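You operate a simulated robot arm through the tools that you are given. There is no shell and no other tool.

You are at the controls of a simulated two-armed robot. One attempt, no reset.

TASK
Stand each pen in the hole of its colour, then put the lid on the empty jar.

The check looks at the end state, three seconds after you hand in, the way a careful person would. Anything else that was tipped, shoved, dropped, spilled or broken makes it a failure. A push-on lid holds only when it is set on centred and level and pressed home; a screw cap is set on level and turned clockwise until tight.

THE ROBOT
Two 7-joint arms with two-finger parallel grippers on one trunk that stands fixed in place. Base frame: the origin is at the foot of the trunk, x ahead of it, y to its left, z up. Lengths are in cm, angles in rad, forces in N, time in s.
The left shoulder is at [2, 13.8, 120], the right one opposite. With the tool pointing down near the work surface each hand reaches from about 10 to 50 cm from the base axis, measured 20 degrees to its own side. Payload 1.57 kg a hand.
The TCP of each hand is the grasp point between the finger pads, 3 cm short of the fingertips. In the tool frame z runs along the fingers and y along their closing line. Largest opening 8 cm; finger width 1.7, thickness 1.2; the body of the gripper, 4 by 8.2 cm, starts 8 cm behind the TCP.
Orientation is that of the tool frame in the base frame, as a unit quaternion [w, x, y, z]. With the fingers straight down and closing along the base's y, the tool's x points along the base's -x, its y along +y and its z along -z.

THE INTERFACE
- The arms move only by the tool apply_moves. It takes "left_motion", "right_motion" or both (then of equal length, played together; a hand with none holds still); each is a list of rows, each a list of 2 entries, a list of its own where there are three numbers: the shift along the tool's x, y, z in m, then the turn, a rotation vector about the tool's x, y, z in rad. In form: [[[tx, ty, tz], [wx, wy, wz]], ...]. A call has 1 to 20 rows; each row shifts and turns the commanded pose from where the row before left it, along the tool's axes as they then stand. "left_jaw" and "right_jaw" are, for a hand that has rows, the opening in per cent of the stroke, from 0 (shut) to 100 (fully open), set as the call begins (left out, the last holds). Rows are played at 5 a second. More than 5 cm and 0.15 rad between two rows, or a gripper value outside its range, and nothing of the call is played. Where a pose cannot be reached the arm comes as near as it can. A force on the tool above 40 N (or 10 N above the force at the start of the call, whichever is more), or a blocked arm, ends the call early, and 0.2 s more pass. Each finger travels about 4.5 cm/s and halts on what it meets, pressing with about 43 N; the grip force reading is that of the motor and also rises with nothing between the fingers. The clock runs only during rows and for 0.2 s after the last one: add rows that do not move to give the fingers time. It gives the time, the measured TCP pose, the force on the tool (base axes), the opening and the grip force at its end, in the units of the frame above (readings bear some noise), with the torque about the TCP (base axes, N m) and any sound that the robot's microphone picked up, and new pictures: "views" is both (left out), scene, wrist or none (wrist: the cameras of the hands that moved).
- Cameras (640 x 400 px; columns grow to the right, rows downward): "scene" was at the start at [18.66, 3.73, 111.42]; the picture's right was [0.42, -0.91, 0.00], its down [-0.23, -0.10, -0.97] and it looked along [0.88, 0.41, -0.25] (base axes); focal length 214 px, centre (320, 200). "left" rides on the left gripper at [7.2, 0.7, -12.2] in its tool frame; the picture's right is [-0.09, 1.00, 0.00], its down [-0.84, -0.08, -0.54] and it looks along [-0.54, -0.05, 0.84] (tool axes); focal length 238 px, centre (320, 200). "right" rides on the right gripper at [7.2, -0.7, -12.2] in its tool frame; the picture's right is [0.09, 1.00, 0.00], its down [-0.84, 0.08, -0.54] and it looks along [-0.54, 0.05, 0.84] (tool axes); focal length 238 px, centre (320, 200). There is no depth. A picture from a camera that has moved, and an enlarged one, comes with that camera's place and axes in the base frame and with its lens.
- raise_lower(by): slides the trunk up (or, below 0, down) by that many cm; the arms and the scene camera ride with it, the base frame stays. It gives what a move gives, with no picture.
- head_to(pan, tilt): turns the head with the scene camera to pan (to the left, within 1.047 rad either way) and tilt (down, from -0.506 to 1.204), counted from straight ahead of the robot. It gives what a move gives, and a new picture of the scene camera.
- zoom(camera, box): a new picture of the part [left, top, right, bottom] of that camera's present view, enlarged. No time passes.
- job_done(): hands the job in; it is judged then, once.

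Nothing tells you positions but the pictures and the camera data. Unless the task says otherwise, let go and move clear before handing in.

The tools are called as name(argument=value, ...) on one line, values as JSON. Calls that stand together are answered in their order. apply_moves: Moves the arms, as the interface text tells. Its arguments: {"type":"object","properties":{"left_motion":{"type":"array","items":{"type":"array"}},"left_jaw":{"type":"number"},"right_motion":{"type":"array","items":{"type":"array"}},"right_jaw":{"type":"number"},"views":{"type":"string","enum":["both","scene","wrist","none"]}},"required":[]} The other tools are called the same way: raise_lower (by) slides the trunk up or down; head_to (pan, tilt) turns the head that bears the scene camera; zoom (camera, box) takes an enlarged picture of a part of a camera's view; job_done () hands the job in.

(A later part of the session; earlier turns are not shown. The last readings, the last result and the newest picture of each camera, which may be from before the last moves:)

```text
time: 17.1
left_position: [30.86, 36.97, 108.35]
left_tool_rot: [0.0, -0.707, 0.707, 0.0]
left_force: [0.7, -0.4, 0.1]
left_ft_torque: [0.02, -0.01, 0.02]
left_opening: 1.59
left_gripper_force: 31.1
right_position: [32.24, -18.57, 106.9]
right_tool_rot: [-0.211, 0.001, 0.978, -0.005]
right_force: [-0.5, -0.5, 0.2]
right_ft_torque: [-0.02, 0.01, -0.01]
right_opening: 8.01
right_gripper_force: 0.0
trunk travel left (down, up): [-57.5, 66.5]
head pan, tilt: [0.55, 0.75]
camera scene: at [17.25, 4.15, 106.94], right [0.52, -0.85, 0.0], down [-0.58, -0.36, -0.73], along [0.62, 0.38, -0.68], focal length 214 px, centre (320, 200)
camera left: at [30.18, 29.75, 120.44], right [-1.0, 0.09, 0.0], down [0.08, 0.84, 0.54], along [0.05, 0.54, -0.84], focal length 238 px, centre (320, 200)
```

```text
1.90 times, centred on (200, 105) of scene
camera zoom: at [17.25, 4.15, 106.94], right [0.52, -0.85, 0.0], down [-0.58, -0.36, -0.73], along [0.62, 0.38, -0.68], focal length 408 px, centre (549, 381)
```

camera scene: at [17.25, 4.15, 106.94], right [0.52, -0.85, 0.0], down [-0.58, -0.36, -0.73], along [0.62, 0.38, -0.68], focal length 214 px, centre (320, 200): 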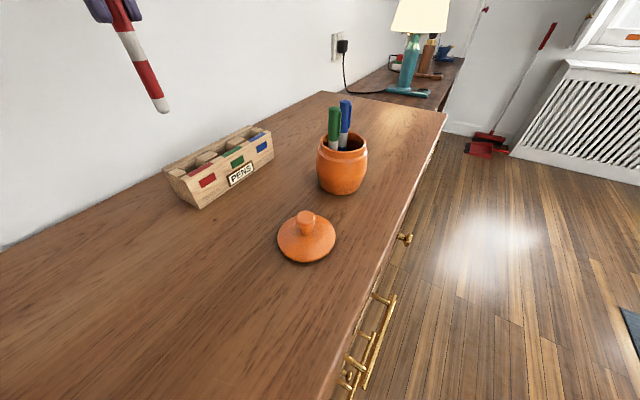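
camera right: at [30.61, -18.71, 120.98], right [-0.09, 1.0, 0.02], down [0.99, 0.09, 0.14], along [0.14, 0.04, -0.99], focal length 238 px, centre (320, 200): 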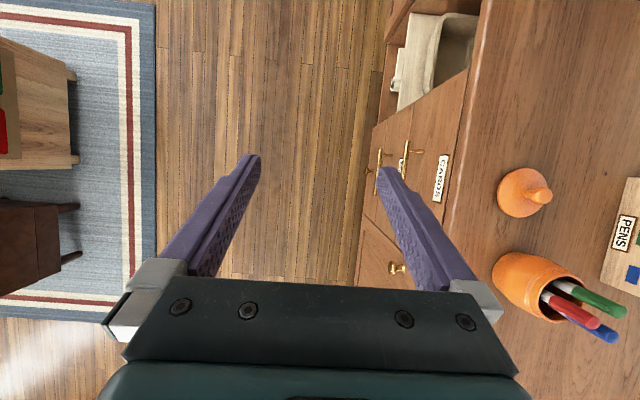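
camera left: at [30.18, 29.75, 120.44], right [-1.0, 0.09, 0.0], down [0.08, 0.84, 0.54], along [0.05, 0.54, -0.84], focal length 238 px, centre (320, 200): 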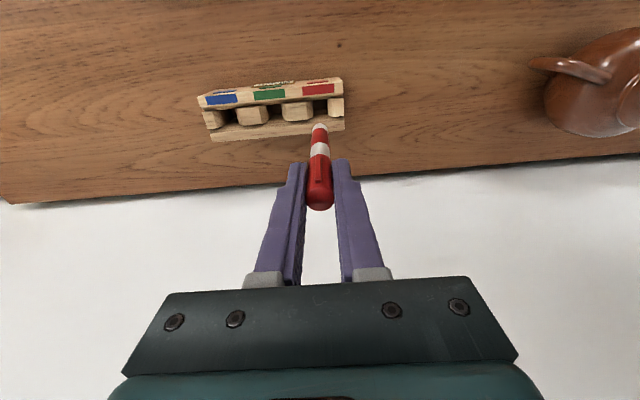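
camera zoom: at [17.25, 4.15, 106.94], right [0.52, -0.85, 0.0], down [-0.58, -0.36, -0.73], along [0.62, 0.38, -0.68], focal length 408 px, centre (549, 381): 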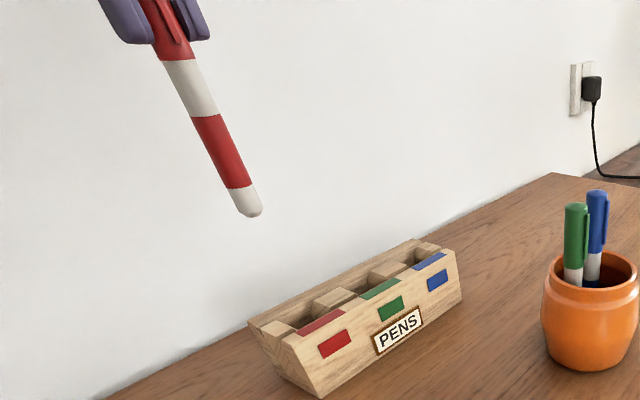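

The tip looks about 0.3 cm short of the hole centre in y. I'll shift that and lower until the tip is just above the rack, then re-check.

apply_moves(left_motion=[[[-0.003, 0, 0.02], [0, 0, 0]], [[0, 0, 0.02], [0, 0, 0]], [[0, 0, 0.02], [0, 0, 0]], [[0, 0, 0.012], [0, 0, 0]], [[0, 0, 0], [0, 0, 0]]])

zoom(camera="left", box=[260, 80, 380, 200])

zoom(camera="scene", box=[140, 60, 300, 210])

```text
time: 18.3
left_position: [30.89, 37.14, 101.01]
left_tool_rot: [-0.001, -0.707, 0.707, 0.001]
left_force: [0.2, -0.7, -0.7]
left_ft_torque: [-0.01, 0.0, 0.01]
left_opening: 1.58
left_gripper_force: 31.7
right_position: [32.2, -18.5, 106.87]
right_tool_rot: [-0.211, 0.001, 0.977, -0.005]
right_force: [0.1, -0.5, -0.1]
right_ft_torque: [-0.02, 0.0, 0.02]
right_opening: 7.99
right_gripper_force: 0.2
trunk travel left (down, up): [-57.5, 66.5]
head pan, tilt: [0.55, 0.75]
camera scene: at [17.25, 4.15, 106.94], right [0.52, -0.85, 0.0], down [-0.58, -0.36, -0.73], along [0.62, 0.38, -0.68], focal length 214 px, centre (320, 200)
camera left: at [30.25, 29.95, 113.2], right [-1.0, 0.09, 0.0], down [0.08, 0.84, 0.54], along [0.05, 0.54, -0.84], focal length 238 px, centre (320, 200)
```

scene: 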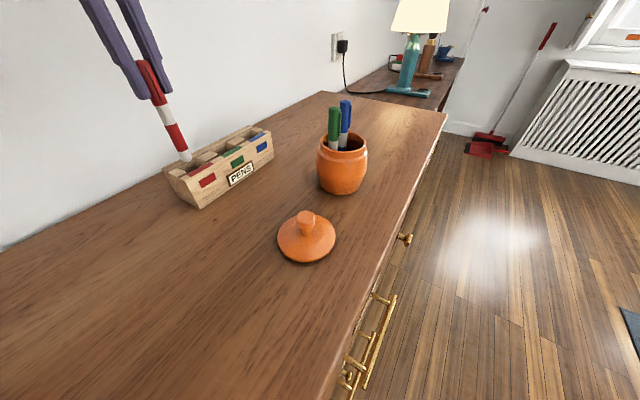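
left: 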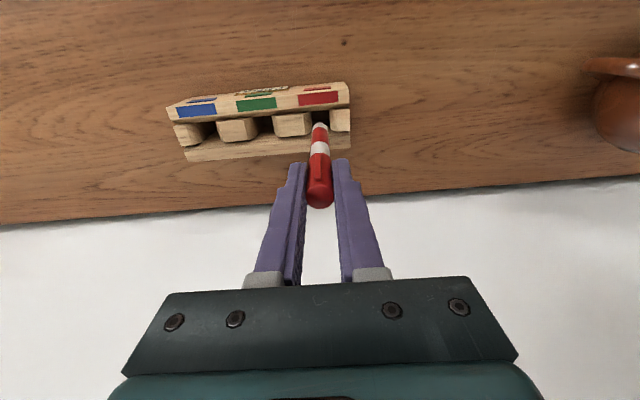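

```text
3.33 times, centred on (320, 140) of left
camera zoom: at [30.25, 29.95, 113.2], right [-1.0, 0.09, 0.0], down [0.08, 0.84, 0.54], along [0.05, 0.54, -0.84], focal length 794 px, centre (320, 400)
```

zoom: 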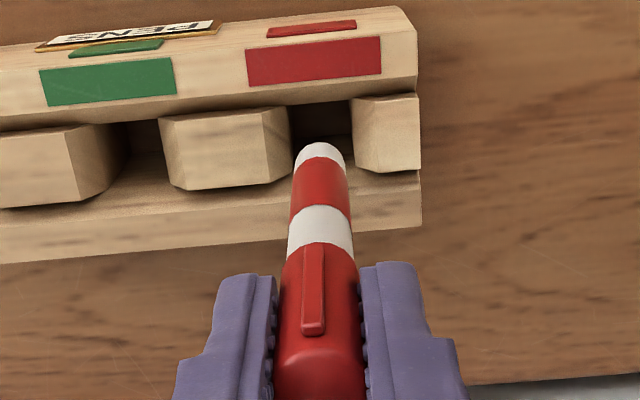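

```text
2.67 times, centred on (220, 135) of scene
camera zoom: at [17.25, 4.15, 106.94], right [0.52, -0.85, 0.0], down [-0.58, -0.36, -0.73], along [0.62, 0.38, -0.68], focal length 572 px, centre (587, 373)
```

zoom: 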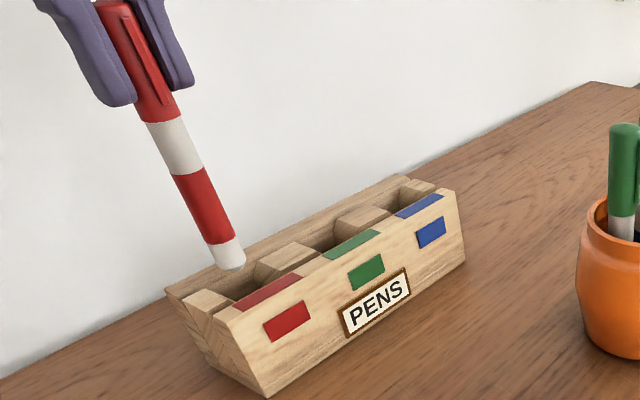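

The tip is over the funnel with about 0.1 cm left to correct in y. I'll lower it into the throat and watch the force.

apply_moves(left_motion=[[[-0.0012, 0, 0.008], [0, 0, 0]], [[0, 0, 0.008], [0, 0, 0]], [[0, 0, 0.008], [0, 0, 0]], [[0, 0, 0.008], [0, 0, 0]], [[0, 0, 0.005], [0, 0, 0]], [[0, 0, 0], [0, 0, 0]]])

zoom(camera="left", box=[260, 80, 380, 200])

zoom(camera="scene", box=[140, 60, 300, 210])

```text
time: 19.7
left_position: [30.81, 37.18, 97.38]
left_tool_rot: [0.0, 0.708, -0.707, -0.002]
left_force: [-0.9, -0.5, 0.4]
left_ft_torque: [-0.12, 0.05, -0.01]
left_opening: 1.54
left_gripper_force: 30.9
right_position: [32.25, -18.57, 106.88]
right_tool_rot: [-0.211, 0.001, 0.978, -0.005]
right_force: [-1.0, -0.1, 0.3]
right_ft_torque: [0.02, 0.01, 0.03]
right_opening: 8.0
right_gripper_force: 0.1
trunk travel left (down, up): [-57.5, 66.5]
head pan, tilt: [0.55, 0.75]
camera scene: at [17.25, 4.14, 106.93], right [0.52, -0.85, 0.0], down [-0.58, -0.36, -0.73], along [0.62, 0.38, -0.68], focal length 214 px, centre (320, 200)
camera left: at [30.29, 29.99, 109.49], right [-1.0, 0.09, 0.0], down [0.08, 0.84, 0.54], along [0.05, 0.54, -0.84], focal length 238 px, centre (320, 200)
```

scene: 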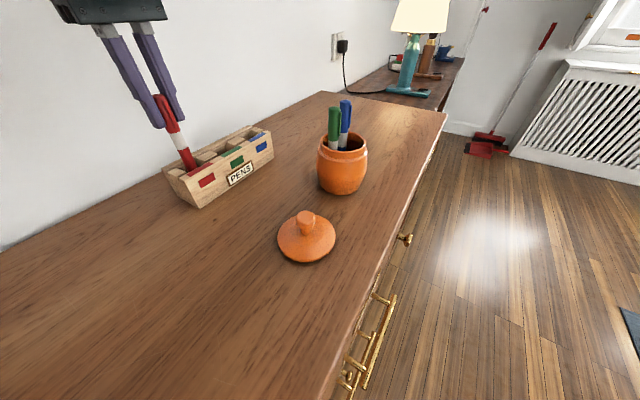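
left: 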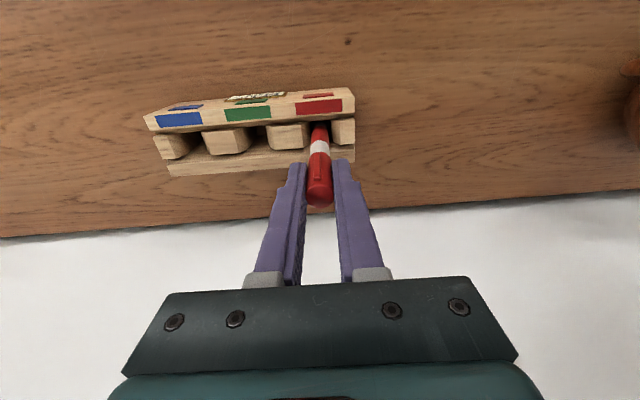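

```text
3.33 times, centred on (320, 140) of left
camera zoom: at [30.29, 29.99, 109.49], right [-1.0, 0.09, 0.0], down [0.08, 0.84, 0.54], along [0.05, 0.54, -0.84], focal length 794 px, centre (320, 400)
```

zoom: 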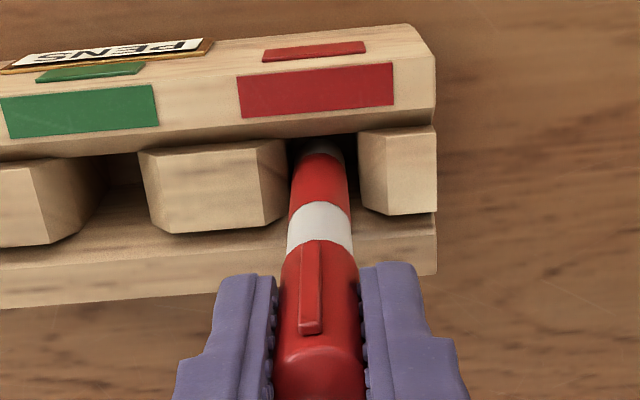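

```text
2.67 times, centred on (220, 135) of scene
camera zoom: at [17.25, 4.14, 106.93], right [0.52, -0.85, 0.0], down [-0.58, -0.36, -0.73], along [0.62, 0.38, -0.68], focal length 572 px, centre (587, 373)
```

zoom: 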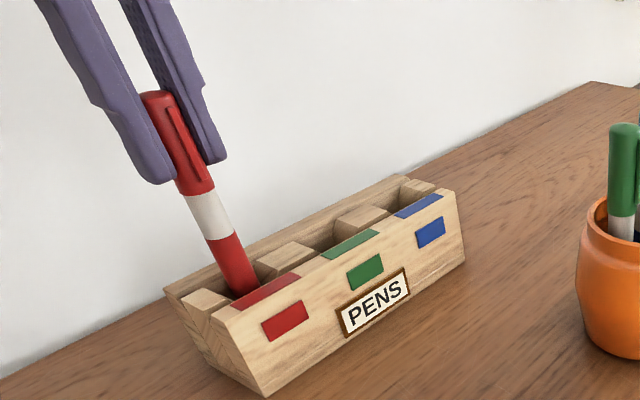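

The tip is in the hole with almost no force. I'll keep lowering in small steps until it touches the bottom.

apply_moves(left_motion=[[[0, 0, 0.005], [0, 0, 0]], [[0, 0, 0.005], [0, 0, 0]], [[0, 0, 0.005], [0, 0, 0]], [[0, 0, 0], [0, 0, 0]]], views="none")

```text
time: 20.7
left_position: [31.05, 37.21, 95.95]
left_tool_rot: [-0.001, -0.707, 0.707, 0.001]
left_force: [-0.1, -0.3, -0.7]
left_ft_torque: [0.02, 0.04, 0.03]
left_opening: 1.53
left_gripper_force: 31.3
right_position: [32.31, -18.54, 106.86]
right_tool_rot: [-0.212, 0.001, 0.977, -0.005]
right_force: [-0.2, -0.9, -0.6]
right_ft_torque: [-0.01, 0.0, -0.01]
right_opening: 8.01
right_gripper_force: 0.0
trunk travel left (down, up): [-57.5, 66.5]
head pan, tilt: [0.55, 0.75]
```

apply_moves(left_motion=[[[0, 0, 0.004], [0, 0, 0]], [[0, 0, 0.003], [0, 0, 0]], [[0, 0, 0], [0, 0, 0]]])

zoom(camera="left", box=[260, 80, 380, 200])

zoom(camera="scene", box=[140, 60, 300, 210])

```text
time: 21.5
left_position: [31.04, 37.3, 95.37]
left_tool_rot: [0.001, -0.706, 0.708, 0.0]
left_force: [-4.7, -0.7, 24.0]
left_ft_torque: [-0.11, 0.59, -0.07]
left_opening: 1.57
left_gripper_force: 31.4
right_position: [32.24, -18.29, 106.84]
right_tool_rot: [-0.211, 0.001, 0.977, -0.004]
right_force: [-0.9, 0.4, 0.1]
right_ft_torque: [0.0, 0.01, -0.02]
right_opening: 8.02
right_gripper_force: 0.1
trunk travel left (down, up): [-57.5, 66.5]
head pan, tilt: [0.55, 0.75]
camera scene: at [17.3, 4.28, 106.97], right [0.52, -0.85, 0.0], down [-0.58, -0.36, -0.73], along [0.62, 0.38, -0.68], focal length 214 px, centre (320, 200)
camera left: at [30.35, 30.08, 107.49], right [-1.0, 0.09, 0.0], down [0.08, 0.84, 0.54], along [0.05, 0.54, -0.84], focal length 238 px, centre (320, 200)
```

scene: 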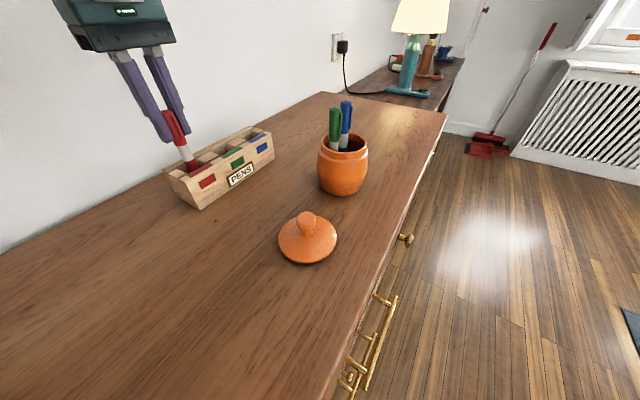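
left: 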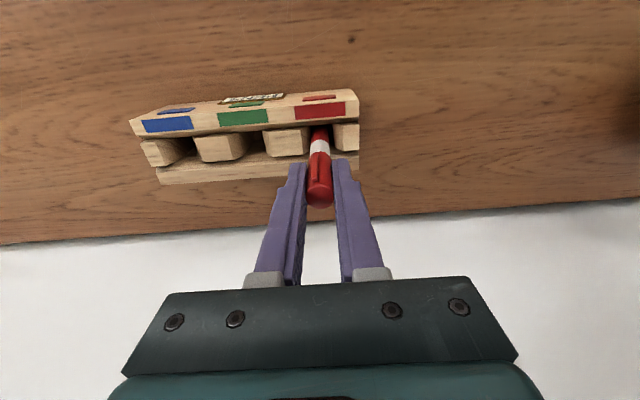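

```text
3.33 times, centred on (320, 140) of left
camera zoom: at [30.35, 30.08, 107.49], right [-1.0, 0.09, 0.0], down [0.08, 0.84, 0.54], along [0.05, 0.54, -0.84], focal length 794 px, centre (320, 400)
```

zoom: 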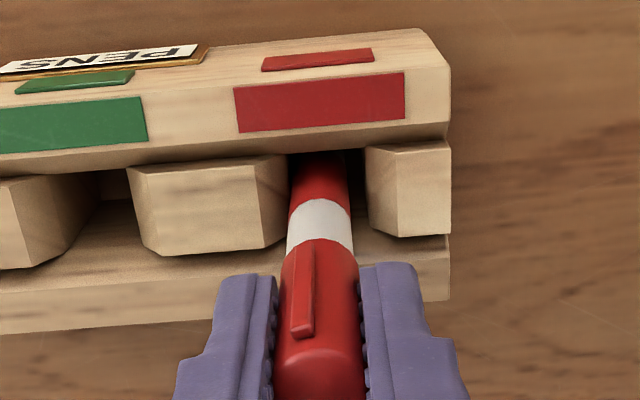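

```text
2.67 times, centred on (220, 135) of scene
camera zoom: at [17.3, 4.28, 106.97], right [0.52, -0.85, 0.0], down [-0.58, -0.36, -0.73], along [0.62, 0.38, -0.68], focal length 572 px, centre (587, 373)
```

zoom: 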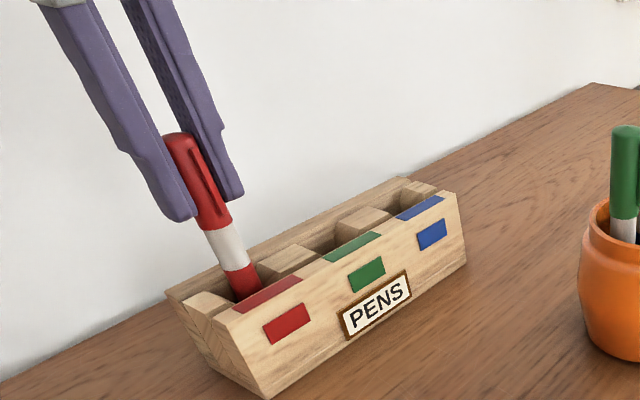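

Contact with the floor at 24 N, so the pen is seated in the red hole. I'll ease the load slightly, open the fingers partway, and rise.

apply_moves(left_motion=[[[0, 0, -0.003], [0, 0, 0]], [[0, 0, 0], [0, 0, 0]]], views="none")

apply_moves(left_motion=[[[0, 0, 0], [0, 0, 0]], [[0, 0, 0], [0, 0, 0]], [[0, 0, 0], [0, 0, 0]], [[0, 0, 0], [0, 0, 0]], [[0, 0, 0], [0, 0, 0]]], left_jaw=45)

zoom(camera="left", box=[260, 80, 380, 200])

zoom(camera="scene", box=[140, 60, 300, 210])

```text
time: 22.1
left_position: [30.86, 37.09, 95.41]
left_tool_rot: [-0.002, -0.706, 0.708, 0.002]
left_force: [-0.3, 0.6, -0.4]
left_ft_torque: [0.03, 0.0, 0.03]
left_opening: 1.51
left_gripper_force: 31.3
right_position: [32.16, -18.55, 106.77]
right_tool_rot: [-0.212, 0.0, 0.977, -0.005]
right_force: [0.5, 0.2, -0.2]
right_ft_torque: [0.02, -0.04, 0.0]
right_opening: 8.0
right_gripper_force: 0.1
trunk travel left (down, up): [-57.5, 66.5]
head pan, tilt: [0.55, 0.75]
```

```text
time: 23.3
left_position: [30.96, 37.07, 95.52]
left_tool_rot: [-0.001, -0.706, 0.708, 0.001]
left_force: [0.2, 0.2, 0.6]
left_ft_torque: [0.03, 0.01, 0.03]
left_opening: 3.6
left_gripper_force: 0.1
right_position: [32.31, -18.46, 106.75]
right_tool_rot: [-0.211, 0.001, 0.977, -0.004]
right_force: [-0.4, -0.4, 0.0]
right_ft_torque: [0.05, -0.01, 0.01]
right_opening: 7.99
right_gripper_force: 0.1
trunk travel left (down, up): [-57.5, 66.5]
head pan, tilt: [0.55, 0.75]
camera scene: at [17.25, 4.15, 106.94], right [0.52, -0.85, 0.0], down [-0.58, -0.36, -0.73], along [0.62, 0.38, -0.68], focal length 214 px, centre (320, 200)
camera left: at [30.29, 29.93, 107.62], right [-1.0, 0.09, 0.0], down [0.08, 0.84, 0.54], along [0.05, 0.54, -0.84], focal length 238 px, centre (320, 200)
```

scene: 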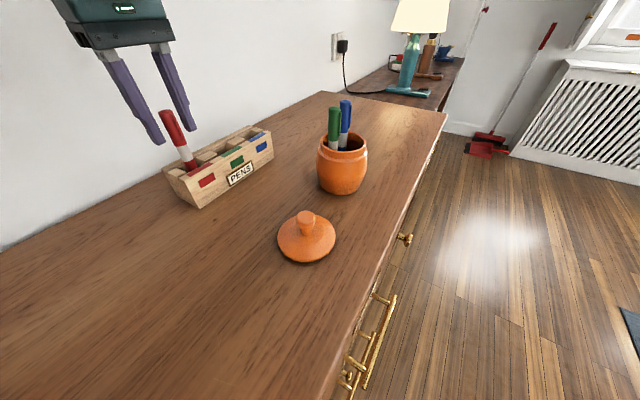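
left: 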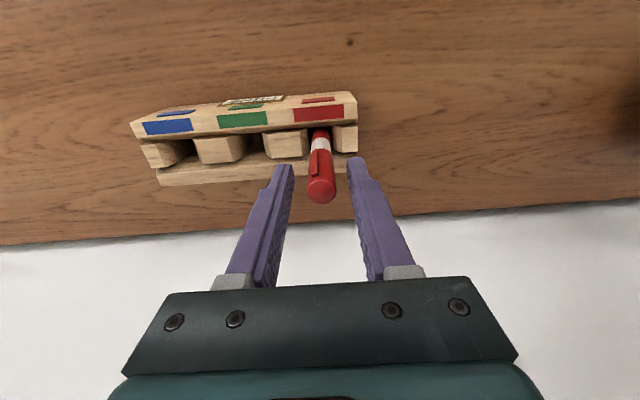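

```text
3.33 times, centred on (320, 140) of left
camera zoom: at [30.29, 29.93, 107.62], right [-1.0, 0.09, 0.0], down [0.08, 0.84, 0.54], along [0.05, 0.54, -0.84], focal length 794 px, centre (320, 400)
```

zoom: 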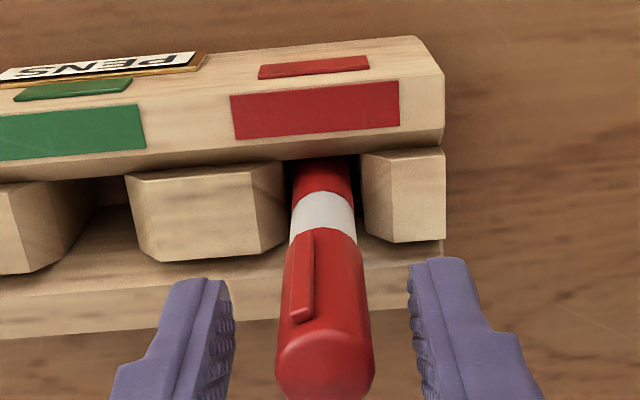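

```text
2.67 times, centred on (220, 135) of scene
camera zoom: at [17.25, 4.15, 106.94], right [0.52, -0.85, 0.0], down [-0.58, -0.36, -0.73], along [0.62, 0.38, -0.68], focal length 572 px, centre (587, 373)
```

zoom: 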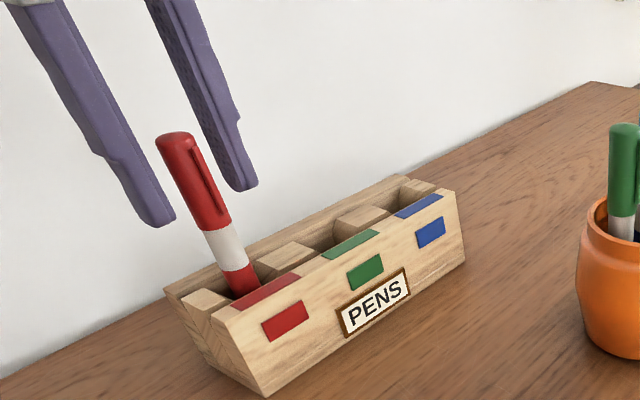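

The red pen stands on its own in the red hole. I'll rise straight up, go over to the green pen, and yaw 45° so the fingers pass between the neighbour and the clip.

apply_moves(left_motion=[[[0, 0, -0.02], [0, 0, 0]], [[0, 0, -0.035], [0, 0, 0]], [[0, 0, -0.035], [0, 0, 0]], [[0, 0, -0.03], [0, 0, 0]], [[0.031, -0.0224, 0], [0, 0, 0]], [[0.031, -0.0224, 0], [0, 0, 0]], [[0.031, -0.0224, 0], [0, 0, 0]], [[0.031, -0.0224, 0], [0, 0, 0]], [[0.031, -0.0224, 0], [0, 0, 0]], [[0.031, -0.0224, 0], [0, 0, 0]], [[0, 0, 0], [0, 0, 0.1309]], [[0, 0, 0], [0, 0, 0.1309]], [[0, 0, 0], [0, 0, 0.1309]], [[0, 0, 0], [0, 0, 0.1309]], [[0, 0, 0], [0, 0, 0.1309]], [[0, 0, 0], [0, 0, 0.1309]], [[0, 0, 0], [0, 0, 0]], [[0, 0, 0], [0, 0, 0]]])

zoom(camera="left", box=[260, 110, 380, 210])

zoom(camera="scene", box=[140, 60, 300, 210])

```text
time: 27.1
left_position: [44.37, 18.56, 107.62]
left_tool_rot: [-0.001, -0.383, 0.924, 0.0]
left_force: [0.4, -0.2, -0.2]
left_ft_torque: [0.01, 0.0, -0.02]
left_opening: 3.6
left_gripper_force: 0.2
right_position: [32.18, -18.57, 106.76]
right_tool_rot: [-0.211, 0.0, 0.977, -0.005]
right_force: [1.1, 0.6, -0.5]
right_ft_torque: [-0.02, -0.01, 0.0]
right_opening: 7.99
right_gripper_force: 0.0
trunk travel left (down, up): [-57.5, 66.5]
head pan, tilt: [0.55, 0.75]
camera scene: at [17.25, 4.15, 106.94], right [0.52, -0.85, 0.0], down [-0.58, -0.36, -0.73], along [0.62, 0.38, -0.68], focal length 214 px, centre (320, 200)
camera left: at [38.82, 13.92, 119.64], right [-0.64, 0.77, 0.0], down [0.65, 0.54, 0.54], along [0.42, 0.35, -0.84], focal length 238 px, centre (320, 200)
```

scene: 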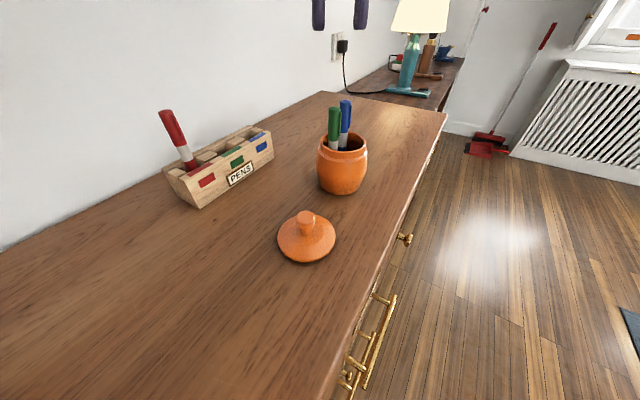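
left: 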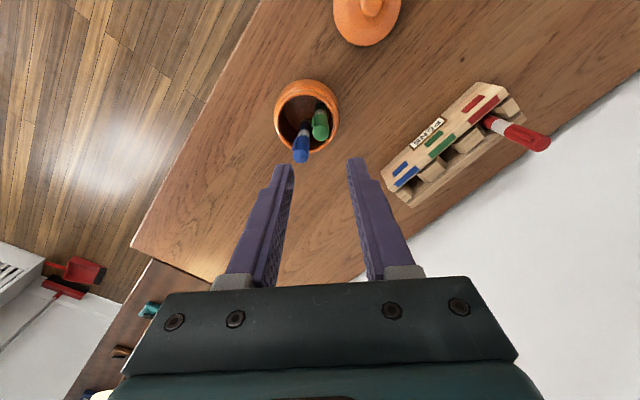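

```text
4.00 times, centred on (320, 160) of left
camera zoom: at [38.82, 13.92, 119.64], right [-0.64, 0.77, 0.0], down [0.65, 0.54, 0.54], along [0.42, 0.35, -0.84], focal length 953 px, centre (320, 360)
```

zoom: 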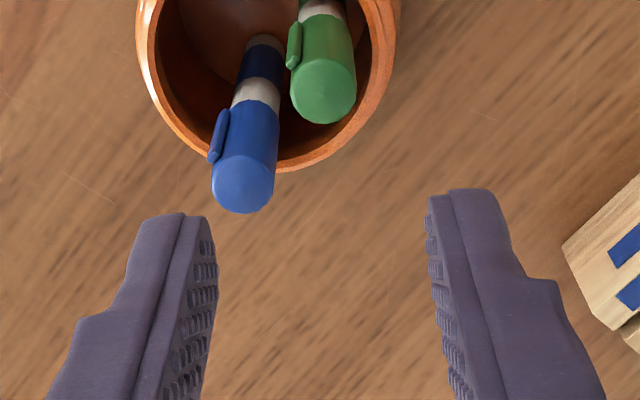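

```text
2.67 times, centred on (220, 135) of scene
camera zoom: at [17.25, 4.15, 106.94], right [0.52, -0.85, 0.0], down [-0.58, -0.36, -0.73], along [0.62, 0.38, -0.68], focal length 572 px, centre (587, 373)
```

zoom: 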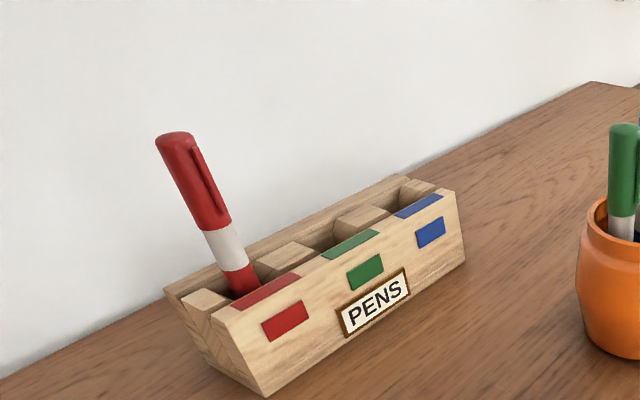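

The green pen sits almost on the tool axis, about 0.15 cm toward +tool-y. I'll shift slightly and away from the blue pen, then lower to just above the pen tops for a check.

apply_moves(left_motion=[[[0.003, 0.0015, 0], [0, 0, 0]], [[0, 0, 0.03], [0, 0, 0]], [[0, 0, 0.03], [0, 0, 0]], [[0, 0, 0.02], [0, 0, 0]], [[0, 0, 0], [0, 0, 0]]])

zoom(camera="left", box=[240, 110, 400, 230])

zoom(camera="scene", box=[280, 40, 400, 200])

```text
time: 28.3
left_position: [43.98, 18.56, 99.44]
left_tool_rot: [-0.001, -0.381, 0.925, 0.001]
left_force: [0.5, 0.3, 0.8]
left_ft_torque: [-0.02, -0.03, 0.01]
left_opening: 3.61
left_gripper_force: 0.0
right_position: [32.21, -18.65, 106.79]
right_tool_rot: [-0.211, 0.001, 0.977, -0.005]
right_force: [-0.6, -0.5, -0.2]
right_ft_torque: [-0.01, 0.02, 0.0]
right_opening: 7.97
right_gripper_force: 0.0
trunk travel left (down, up): [-57.5, 66.5]
head pan, tilt: [0.55, 0.75]
camera scene: at [17.25, 4.15, 106.94], right [0.52, -0.85, 0.0], down [-0.58, -0.36, -0.73], along [0.62, 0.38, -0.68], focal length 214 px, centre (320, 200)
camera left: at [38.5, 13.93, 111.58], right [-0.64, 0.77, 0.0], down [0.65, 0.54, 0.54], along [0.42, 0.35, -0.84], focal length 238 px, centre (320, 200)
```

scene: 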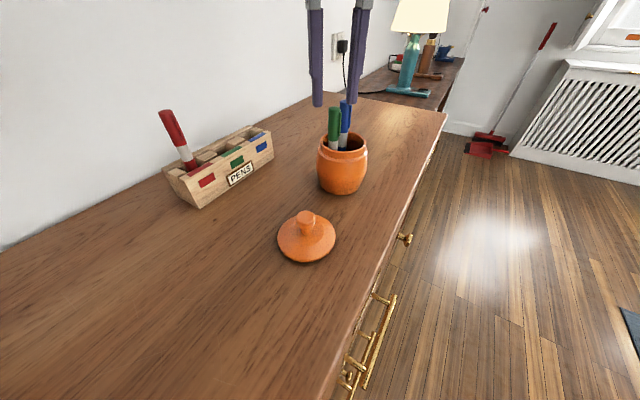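
left: 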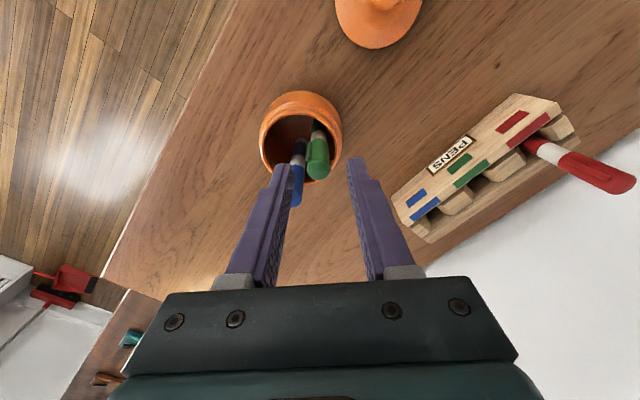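

```text
3.33 times, centred on (320, 170) of left
camera zoom: at [38.5, 13.93, 111.58], right [-0.64, 0.77, 0.0], down [0.65, 0.54, 0.54], along [0.42, 0.35, -0.84], focal length 794 px, centre (320, 300)
```

zoom: 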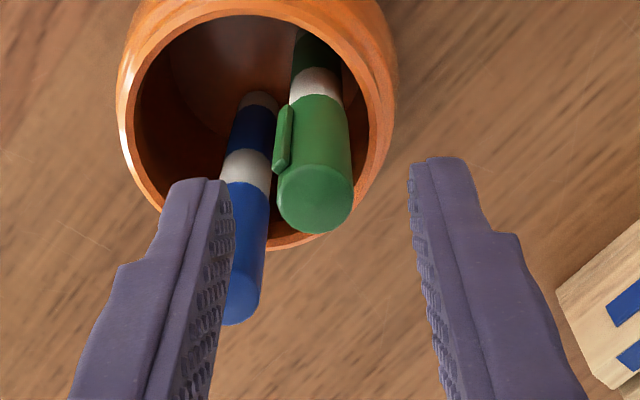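

```text
2.50 times, centred on (340, 120) of scene
camera zoom: at [17.25, 4.15, 106.94], right [0.52, -0.85, 0.0], down [-0.58, -0.36, -0.73], along [0.62, 0.38, -0.68], focal length 536 px, centre (270, 400)
```

zoom: 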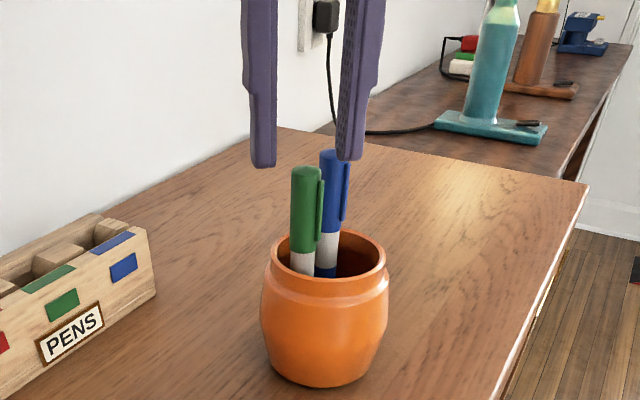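

The green pen is centred between the fingers and the blue one is clear of the left finger. Descending to grip height.

apply_moves(left_motion=[[[0, -0.001, 0.01], [0, 0, 0]], [[0, 0, 0.015], [0, 0, 0]], [[0, 0, 0.015], [0, 0, 0]], [[0, 0, 0.012], [0, 0, 0]], [[0, 0, 0], [0, 0, 0]]])

zoom(camera="left", box=[240, 110, 400, 230])

zoom(camera="scene", box=[280, 40, 400, 200])

```text
time: 29.5
left_position: [44.17, 18.33, 94.36]
left_tool_rot: [-0.001, -0.382, 0.924, 0.0]
left_force: [0.2, 0.3, -0.1]
left_ft_torque: [0.01, -0.01, 0.03]
left_opening: 3.56
left_gripper_force: 0.1
right_position: [32.16, -18.54, 106.95]
right_tool_rot: [-0.211, 0.0, 0.977, -0.005]
right_force: [-0.1, 0.0, 0.4]
right_ft_torque: [0.0, -0.01, -0.01]
right_opening: 7.99
right_gripper_force: 0.1
trunk travel left (down, up): [-57.5, 66.5]
head pan, tilt: [0.55, 0.75]
camera scene: at [17.25, 4.15, 106.94], right [0.52, -0.85, 0.0], down [-0.58, -0.36, -0.73], along [0.62, 0.38, -0.68], focal length 214 px, centre (320, 200)
camera left: at [38.51, 13.83, 106.46], right [-0.64, 0.77, 0.0], down [0.65, 0.54, 0.54], along [0.42, 0.35, -0.84], focal length 238 px, centre (320, 200)
```

scene: 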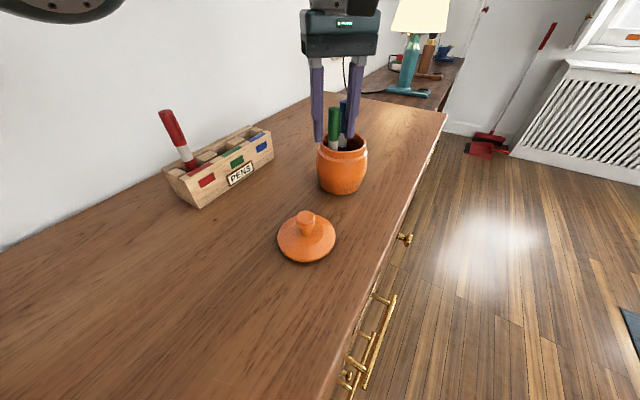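
left: 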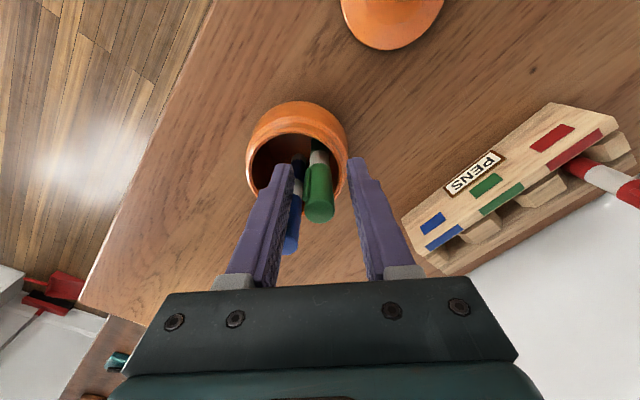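

```text
3.33 times, centred on (320, 170) of left
camera zoom: at [38.51, 13.83, 106.46], right [-0.64, 0.77, 0.0], down [0.65, 0.54, 0.54], along [0.42, 0.35, -0.84], focal length 794 px, centre (320, 300)
```

zoom: 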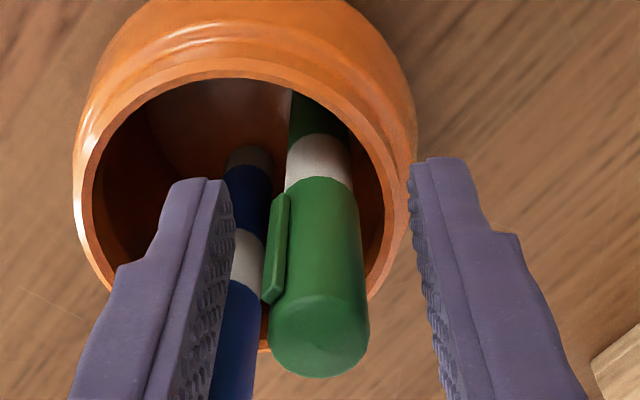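

```text
2.50 times, centred on (340, 120) of scene
camera zoom: at [17.25, 4.15, 106.94], right [0.52, -0.85, 0.0], down [-0.58, -0.36, -0.73], along [0.62, 0.38, -0.68], focal length 536 px, centre (270, 400)
```

zoom: 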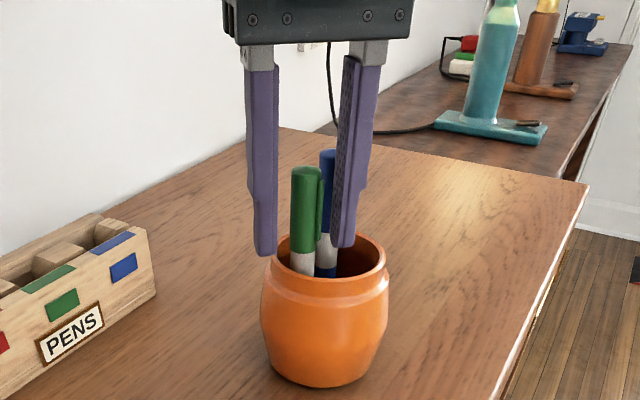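

The clip sits near the left pad's edge, so I'll turn the hand 8° to keep it off the pad, then close on the green cap.

apply_moves(left_motion=[[[0, 0, 0], [0, 0, -0.07]], [[0, 0, 0], [0, 0, -0.07]], [[0, 0, 0], [0, 0, 0]]], views="none")

apply_moves(left_motion=[[[0, 0, 0], [0, 0, 0]], [[0, 0, 0], [0, 0, 0]], [[0, 0, 0], [0, 0, 0]], [[0, 0, 0], [0, 0, 0]], [[0, 0, 0], [0, 0, 0]]], left_jaw=0)

zoom(camera="left", box=[240, 110, 400, 230])

zoom(camera="scene", box=[280, 40, 400, 200])

```text
time: 30.3
left_position: [44.0, 18.49, 94.5]
left_tool_rot: [-0.001, -0.446, 0.895, 0.001]
left_force: [0.6, 0.3, -0.3]
left_ft_torque: [-0.01, 0.01, 0.0]
left_opening: 3.61
left_gripper_force: 0.1
right_position: [32.19, -18.43, 106.77]
right_tool_rot: [-0.212, 0.0, 0.977, -0.005]
right_force: [0.6, 0.6, 0.5]
right_ft_torque: [-0.02, -0.03, 0.03]
right_opening: 7.97
right_gripper_force: 0.0
trunk travel left (down, up): [-57.5, 66.5]
head pan, tilt: [0.55, 0.75]
```

```text
time: 31.5
left_position: [44.13, 18.39, 94.41]
left_tool_rot: [0.0, -0.446, 0.895, 0.0]
left_force: [0.7, -0.2, 0.5]
left_ft_torque: [0.03, 0.01, 0.02]
left_opening: 1.49
left_gripper_force: 30.7
right_position: [32.17, -18.6, 106.88]
right_tool_rot: [-0.212, 0.001, 0.977, -0.004]
right_force: [0.1, -0.4, -0.4]
right_ft_torque: [-0.01, 0.02, 0.02]
right_opening: 7.98
right_gripper_force: 0.1
trunk travel left (down, up): [-57.5, 66.5]
head pan, tilt: [0.55, 0.75]
camera scene: at [17.26, 4.15, 106.94], right [0.52, -0.85, 0.0], down [-0.58, -0.36, -0.73], along [0.62, 0.38, -0.68], focal length 214 px, centre (320, 200)
camera left: at [39.24, 13.06, 106.51], right [-0.74, 0.67, 0.0], down [0.57, 0.62, 0.54], along [0.36, 0.4, -0.84], focal length 238 px, centre (320, 200)
```

scene: 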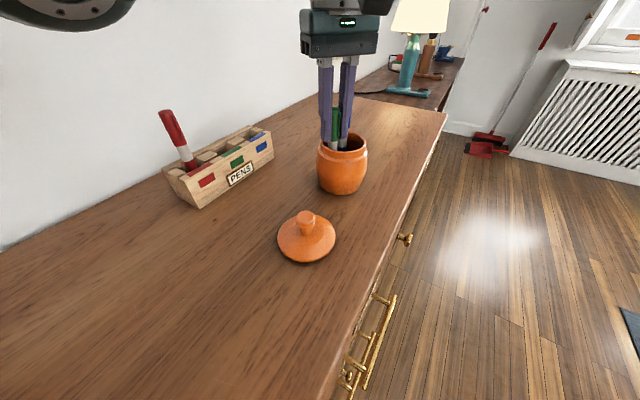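
left: 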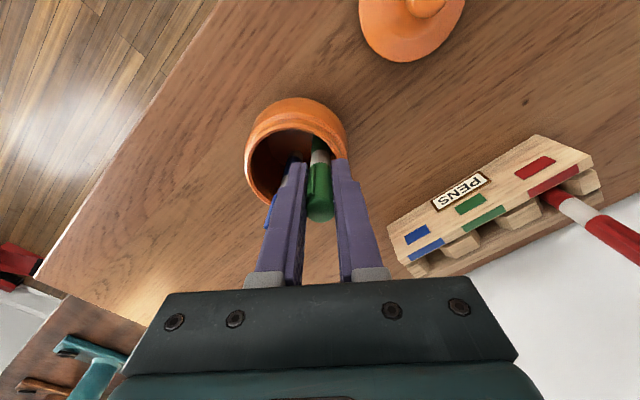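

```text
3.33 times, centred on (320, 170) of left
camera zoom: at [39.24, 13.06, 106.51], right [-0.74, 0.67, 0.0], down [0.57, 0.62, 0.54], along [0.36, 0.4, -0.84], focal length 794 px, centre (320, 300)
```

zoom: 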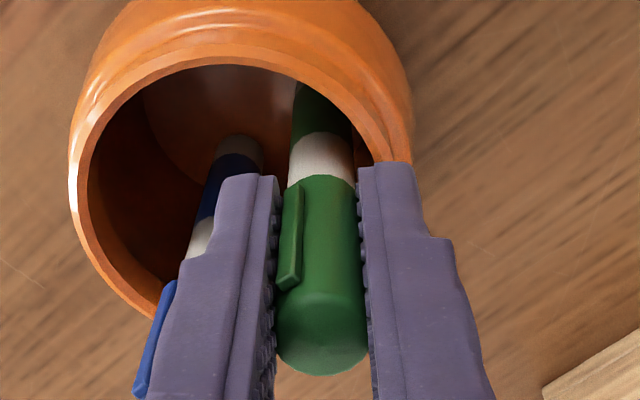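

```text
2.50 times, centred on (340, 120) of scene
camera zoom: at [17.26, 4.15, 106.94], right [0.52, -0.85, 0.0], down [-0.58, -0.36, -0.73], along [0.62, 0.38, -0.68], focal length 536 px, centre (270, 400)
```

zoom: 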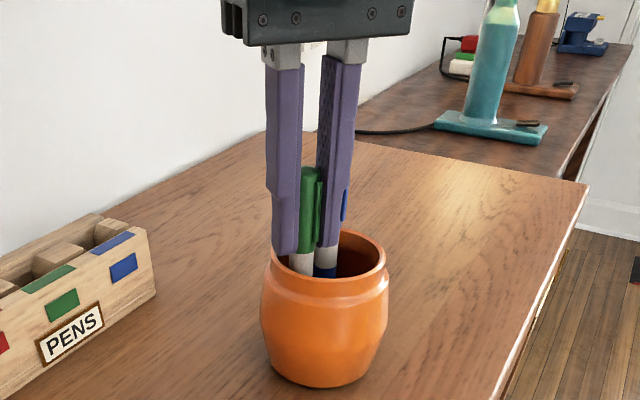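

The green pen is gripped and the blue one hasn't moved. I'll lift it straight up and carry it over the green hole.

apply_moves(left_motion=[[[0, 0, -0.01], [0, 0, 0]], [[0, 0, -0.02], [0, 0, 0]], [[0, 0, -0.02], [0, 0, 0]], [[0, 0, -0.025], [0, 0, 0]], [[0, 0, -0.025], [0, 0, 0]], [[0, 0, -0.025], [0, 0, 0]], [[0, 0, -0.012], [0, 0, 0]], [[-0.01725, 0.02778, 0], [0, 0, 0]], [[-0.01725, 0.02778, 0], [0, 0, 0]], [[-0.01725, 0.02778, 0], [0, 0, 0]], [[-0.01725, 0.02778, 0], [0, 0, 0]], [[-0.01725, 0.02778, 0], [0, 0, 0]], [[-0.01725, 0.02778, 0], [0, 0, 0]], [[0, 0, 0], [0, 0, 0]], [[0, 0, 0], [0, 0, 0]]])

zoom(camera="left", box=[240, 60, 400, 220])

zoom(camera="scene", box=[130, 0, 370, 200])

```text
time: 34.7
left_position: [37.12, 36.66, 108.16]
left_tool_rot: [0.0, -0.446, 0.895, 0.001]
left_force: [-1.6, -0.8, -0.6]
left_ft_torque: [-0.02, 0.01, 0.01]
left_opening: 1.51
left_gripper_force: 31.3
right_position: [32.19, -18.57, 106.86]
right_tool_rot: [-0.211, 0.001, 0.977, -0.005]
right_force: [-0.2, 0.7, 0.4]
right_ft_torque: [0.02, -0.03, -0.03]
right_opening: 7.99
right_gripper_force: 0.1
trunk travel left (down, up): [-57.5, 66.5]
head pan, tilt: [0.55, 0.75]
camera scene: at [17.25, 4.15, 106.94], right [0.52, -0.85, 0.0], down [-0.58, -0.36, -0.73], along [0.62, 0.38, -0.68], focal length 214 px, centre (320, 200)
camera left: at [32.26, 31.31, 120.24], right [-0.74, 0.67, 0.0], down [0.57, 0.62, 0.54], along [0.36, 0.4, -0.84], focal length 238 px, centre (320, 200)
```

scene: 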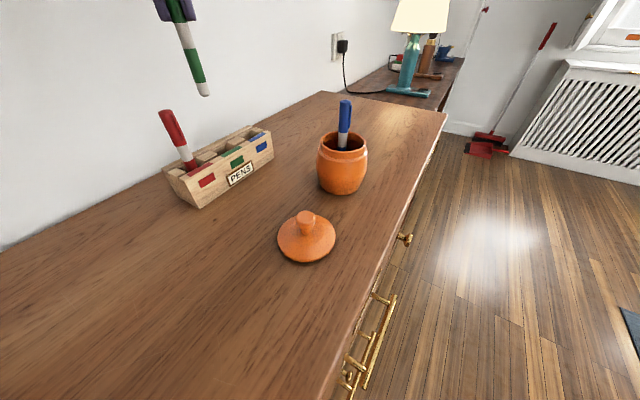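
left: 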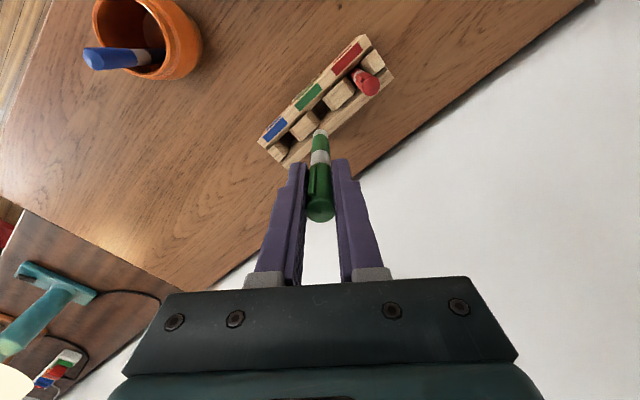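

```text
2.50 times, centred on (320, 140) of left
camera zoom: at [32.26, 31.31, 120.24], right [-0.74, 0.67, 0.0], down [0.57, 0.62, 0.54], along [0.36, 0.4, -0.84], focal length 596 px, centre (320, 350)
```

zoom: 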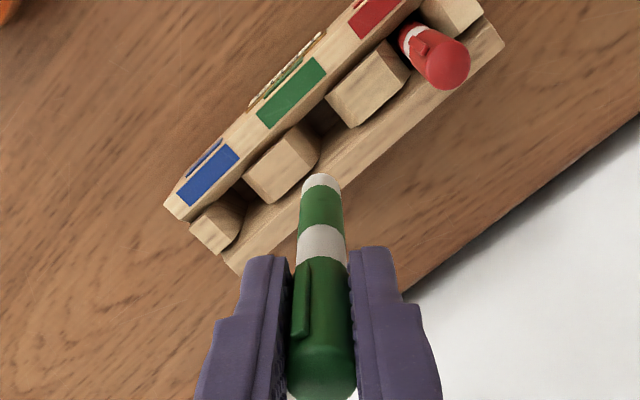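

```text
2.00 times, centred on (250, 100) of scene
camera zoom: at [17.25, 4.15, 106.94], right [0.52, -0.85, 0.0], down [-0.58, -0.36, -0.73], along [0.62, 0.38, -0.68], focal length 429 px, centre (460, 400)
```

zoom: 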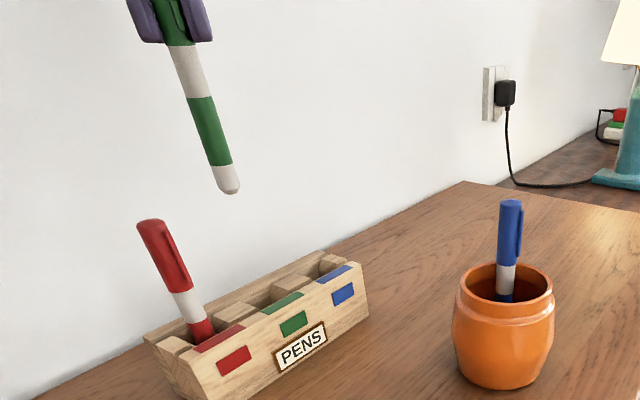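

The green pen hangs over the rack near its hole, and the blue pen still stands in the jar. I'll lower to just above the funnel and compare tip and hole again.

apply_moves(left_motion=[[[0.002, 0.002, 0.02], [0, 0, 0]], [[0, 0, 0.02], [0, 0, 0]], [[0, 0, 0.02], [0, 0, 0]], [[0, 0, 0.01], [0, 0, 0]], [[0, 0, 0], [0, 0, 0]]])

zoom(camera="left", box=[260, 80, 380, 200])

zoom(camera="scene", box=[140, 60, 300, 210])

```text
time: 35.9
left_position: [36.91, 36.73, 100.98]
left_tool_rot: [-0.001, -0.447, 0.895, 0.001]
left_force: [0.3, 0.0, -0.1]
left_ft_torque: [-0.03, 0.03, -0.01]
left_opening: 1.53
left_gripper_force: 30.7
right_position: [32.18, -18.56, 106.85]
right_tool_rot: [-0.211, 0.001, 0.977, -0.006]
right_force: [0.6, -1.3, 0.2]
right_ft_torque: [-0.04, 0.03, 0.0]
right_opening: 8.01
right_gripper_force: 0.0
trunk travel left (down, up): [-57.5, 66.5]
head pan, tilt: [0.55, 0.75]
camera scene: at [17.25, 4.15, 106.94], right [0.52, -0.85, 0.0], down [-0.58, -0.36, -0.73], along [0.62, 0.38, -0.68], focal length 214 px, centre (320, 200)
camera left: at [32.05, 31.26, 113.03], right [-0.74, 0.67, 0.0], down [0.57, 0.62, 0.54], along [0.36, 0.4, -0.84], focal length 238 px, centre (320, 200)
```

scene: 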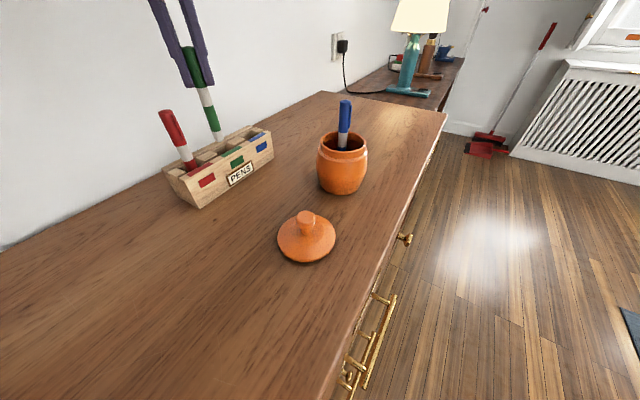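
left: 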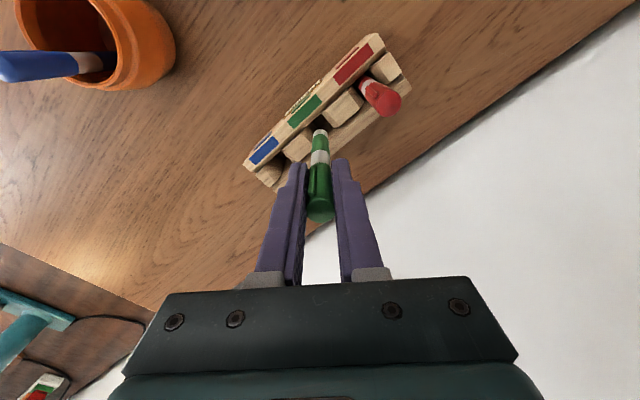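

```text
3.33 times, centred on (320, 140) of left
camera zoom: at [32.05, 31.26, 113.03], right [-0.74, 0.67, 0.0], down [0.57, 0.62, 0.54], along [0.36, 0.4, -0.84], focal length 794 px, centre (320, 400)
```

zoom: 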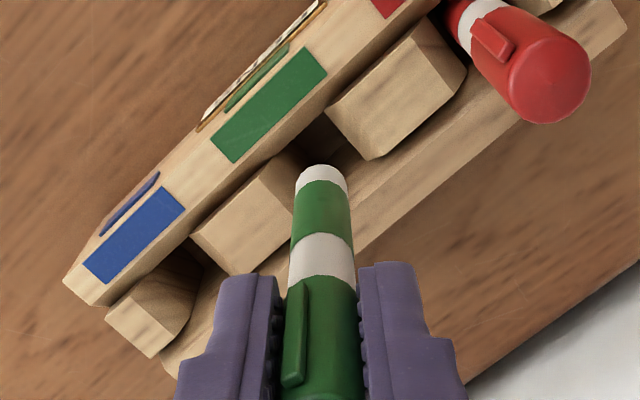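

```text
2.67 times, centred on (220, 135) of scene
camera zoom: at [17.25, 4.15, 106.94], right [0.52, -0.85, 0.0], down [-0.58, -0.36, -0.73], along [0.62, 0.38, -0.68], focal length 572 px, centre (587, 373)
```

zoom: 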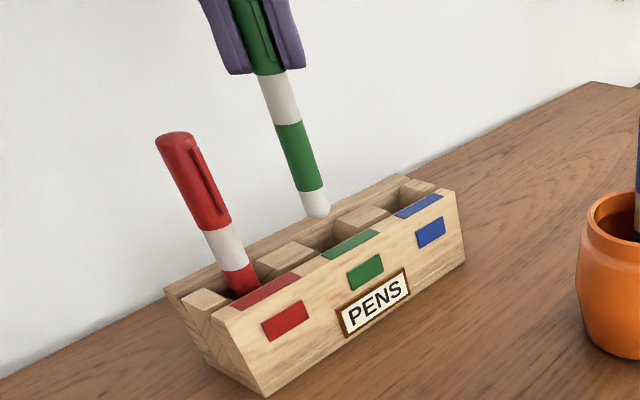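

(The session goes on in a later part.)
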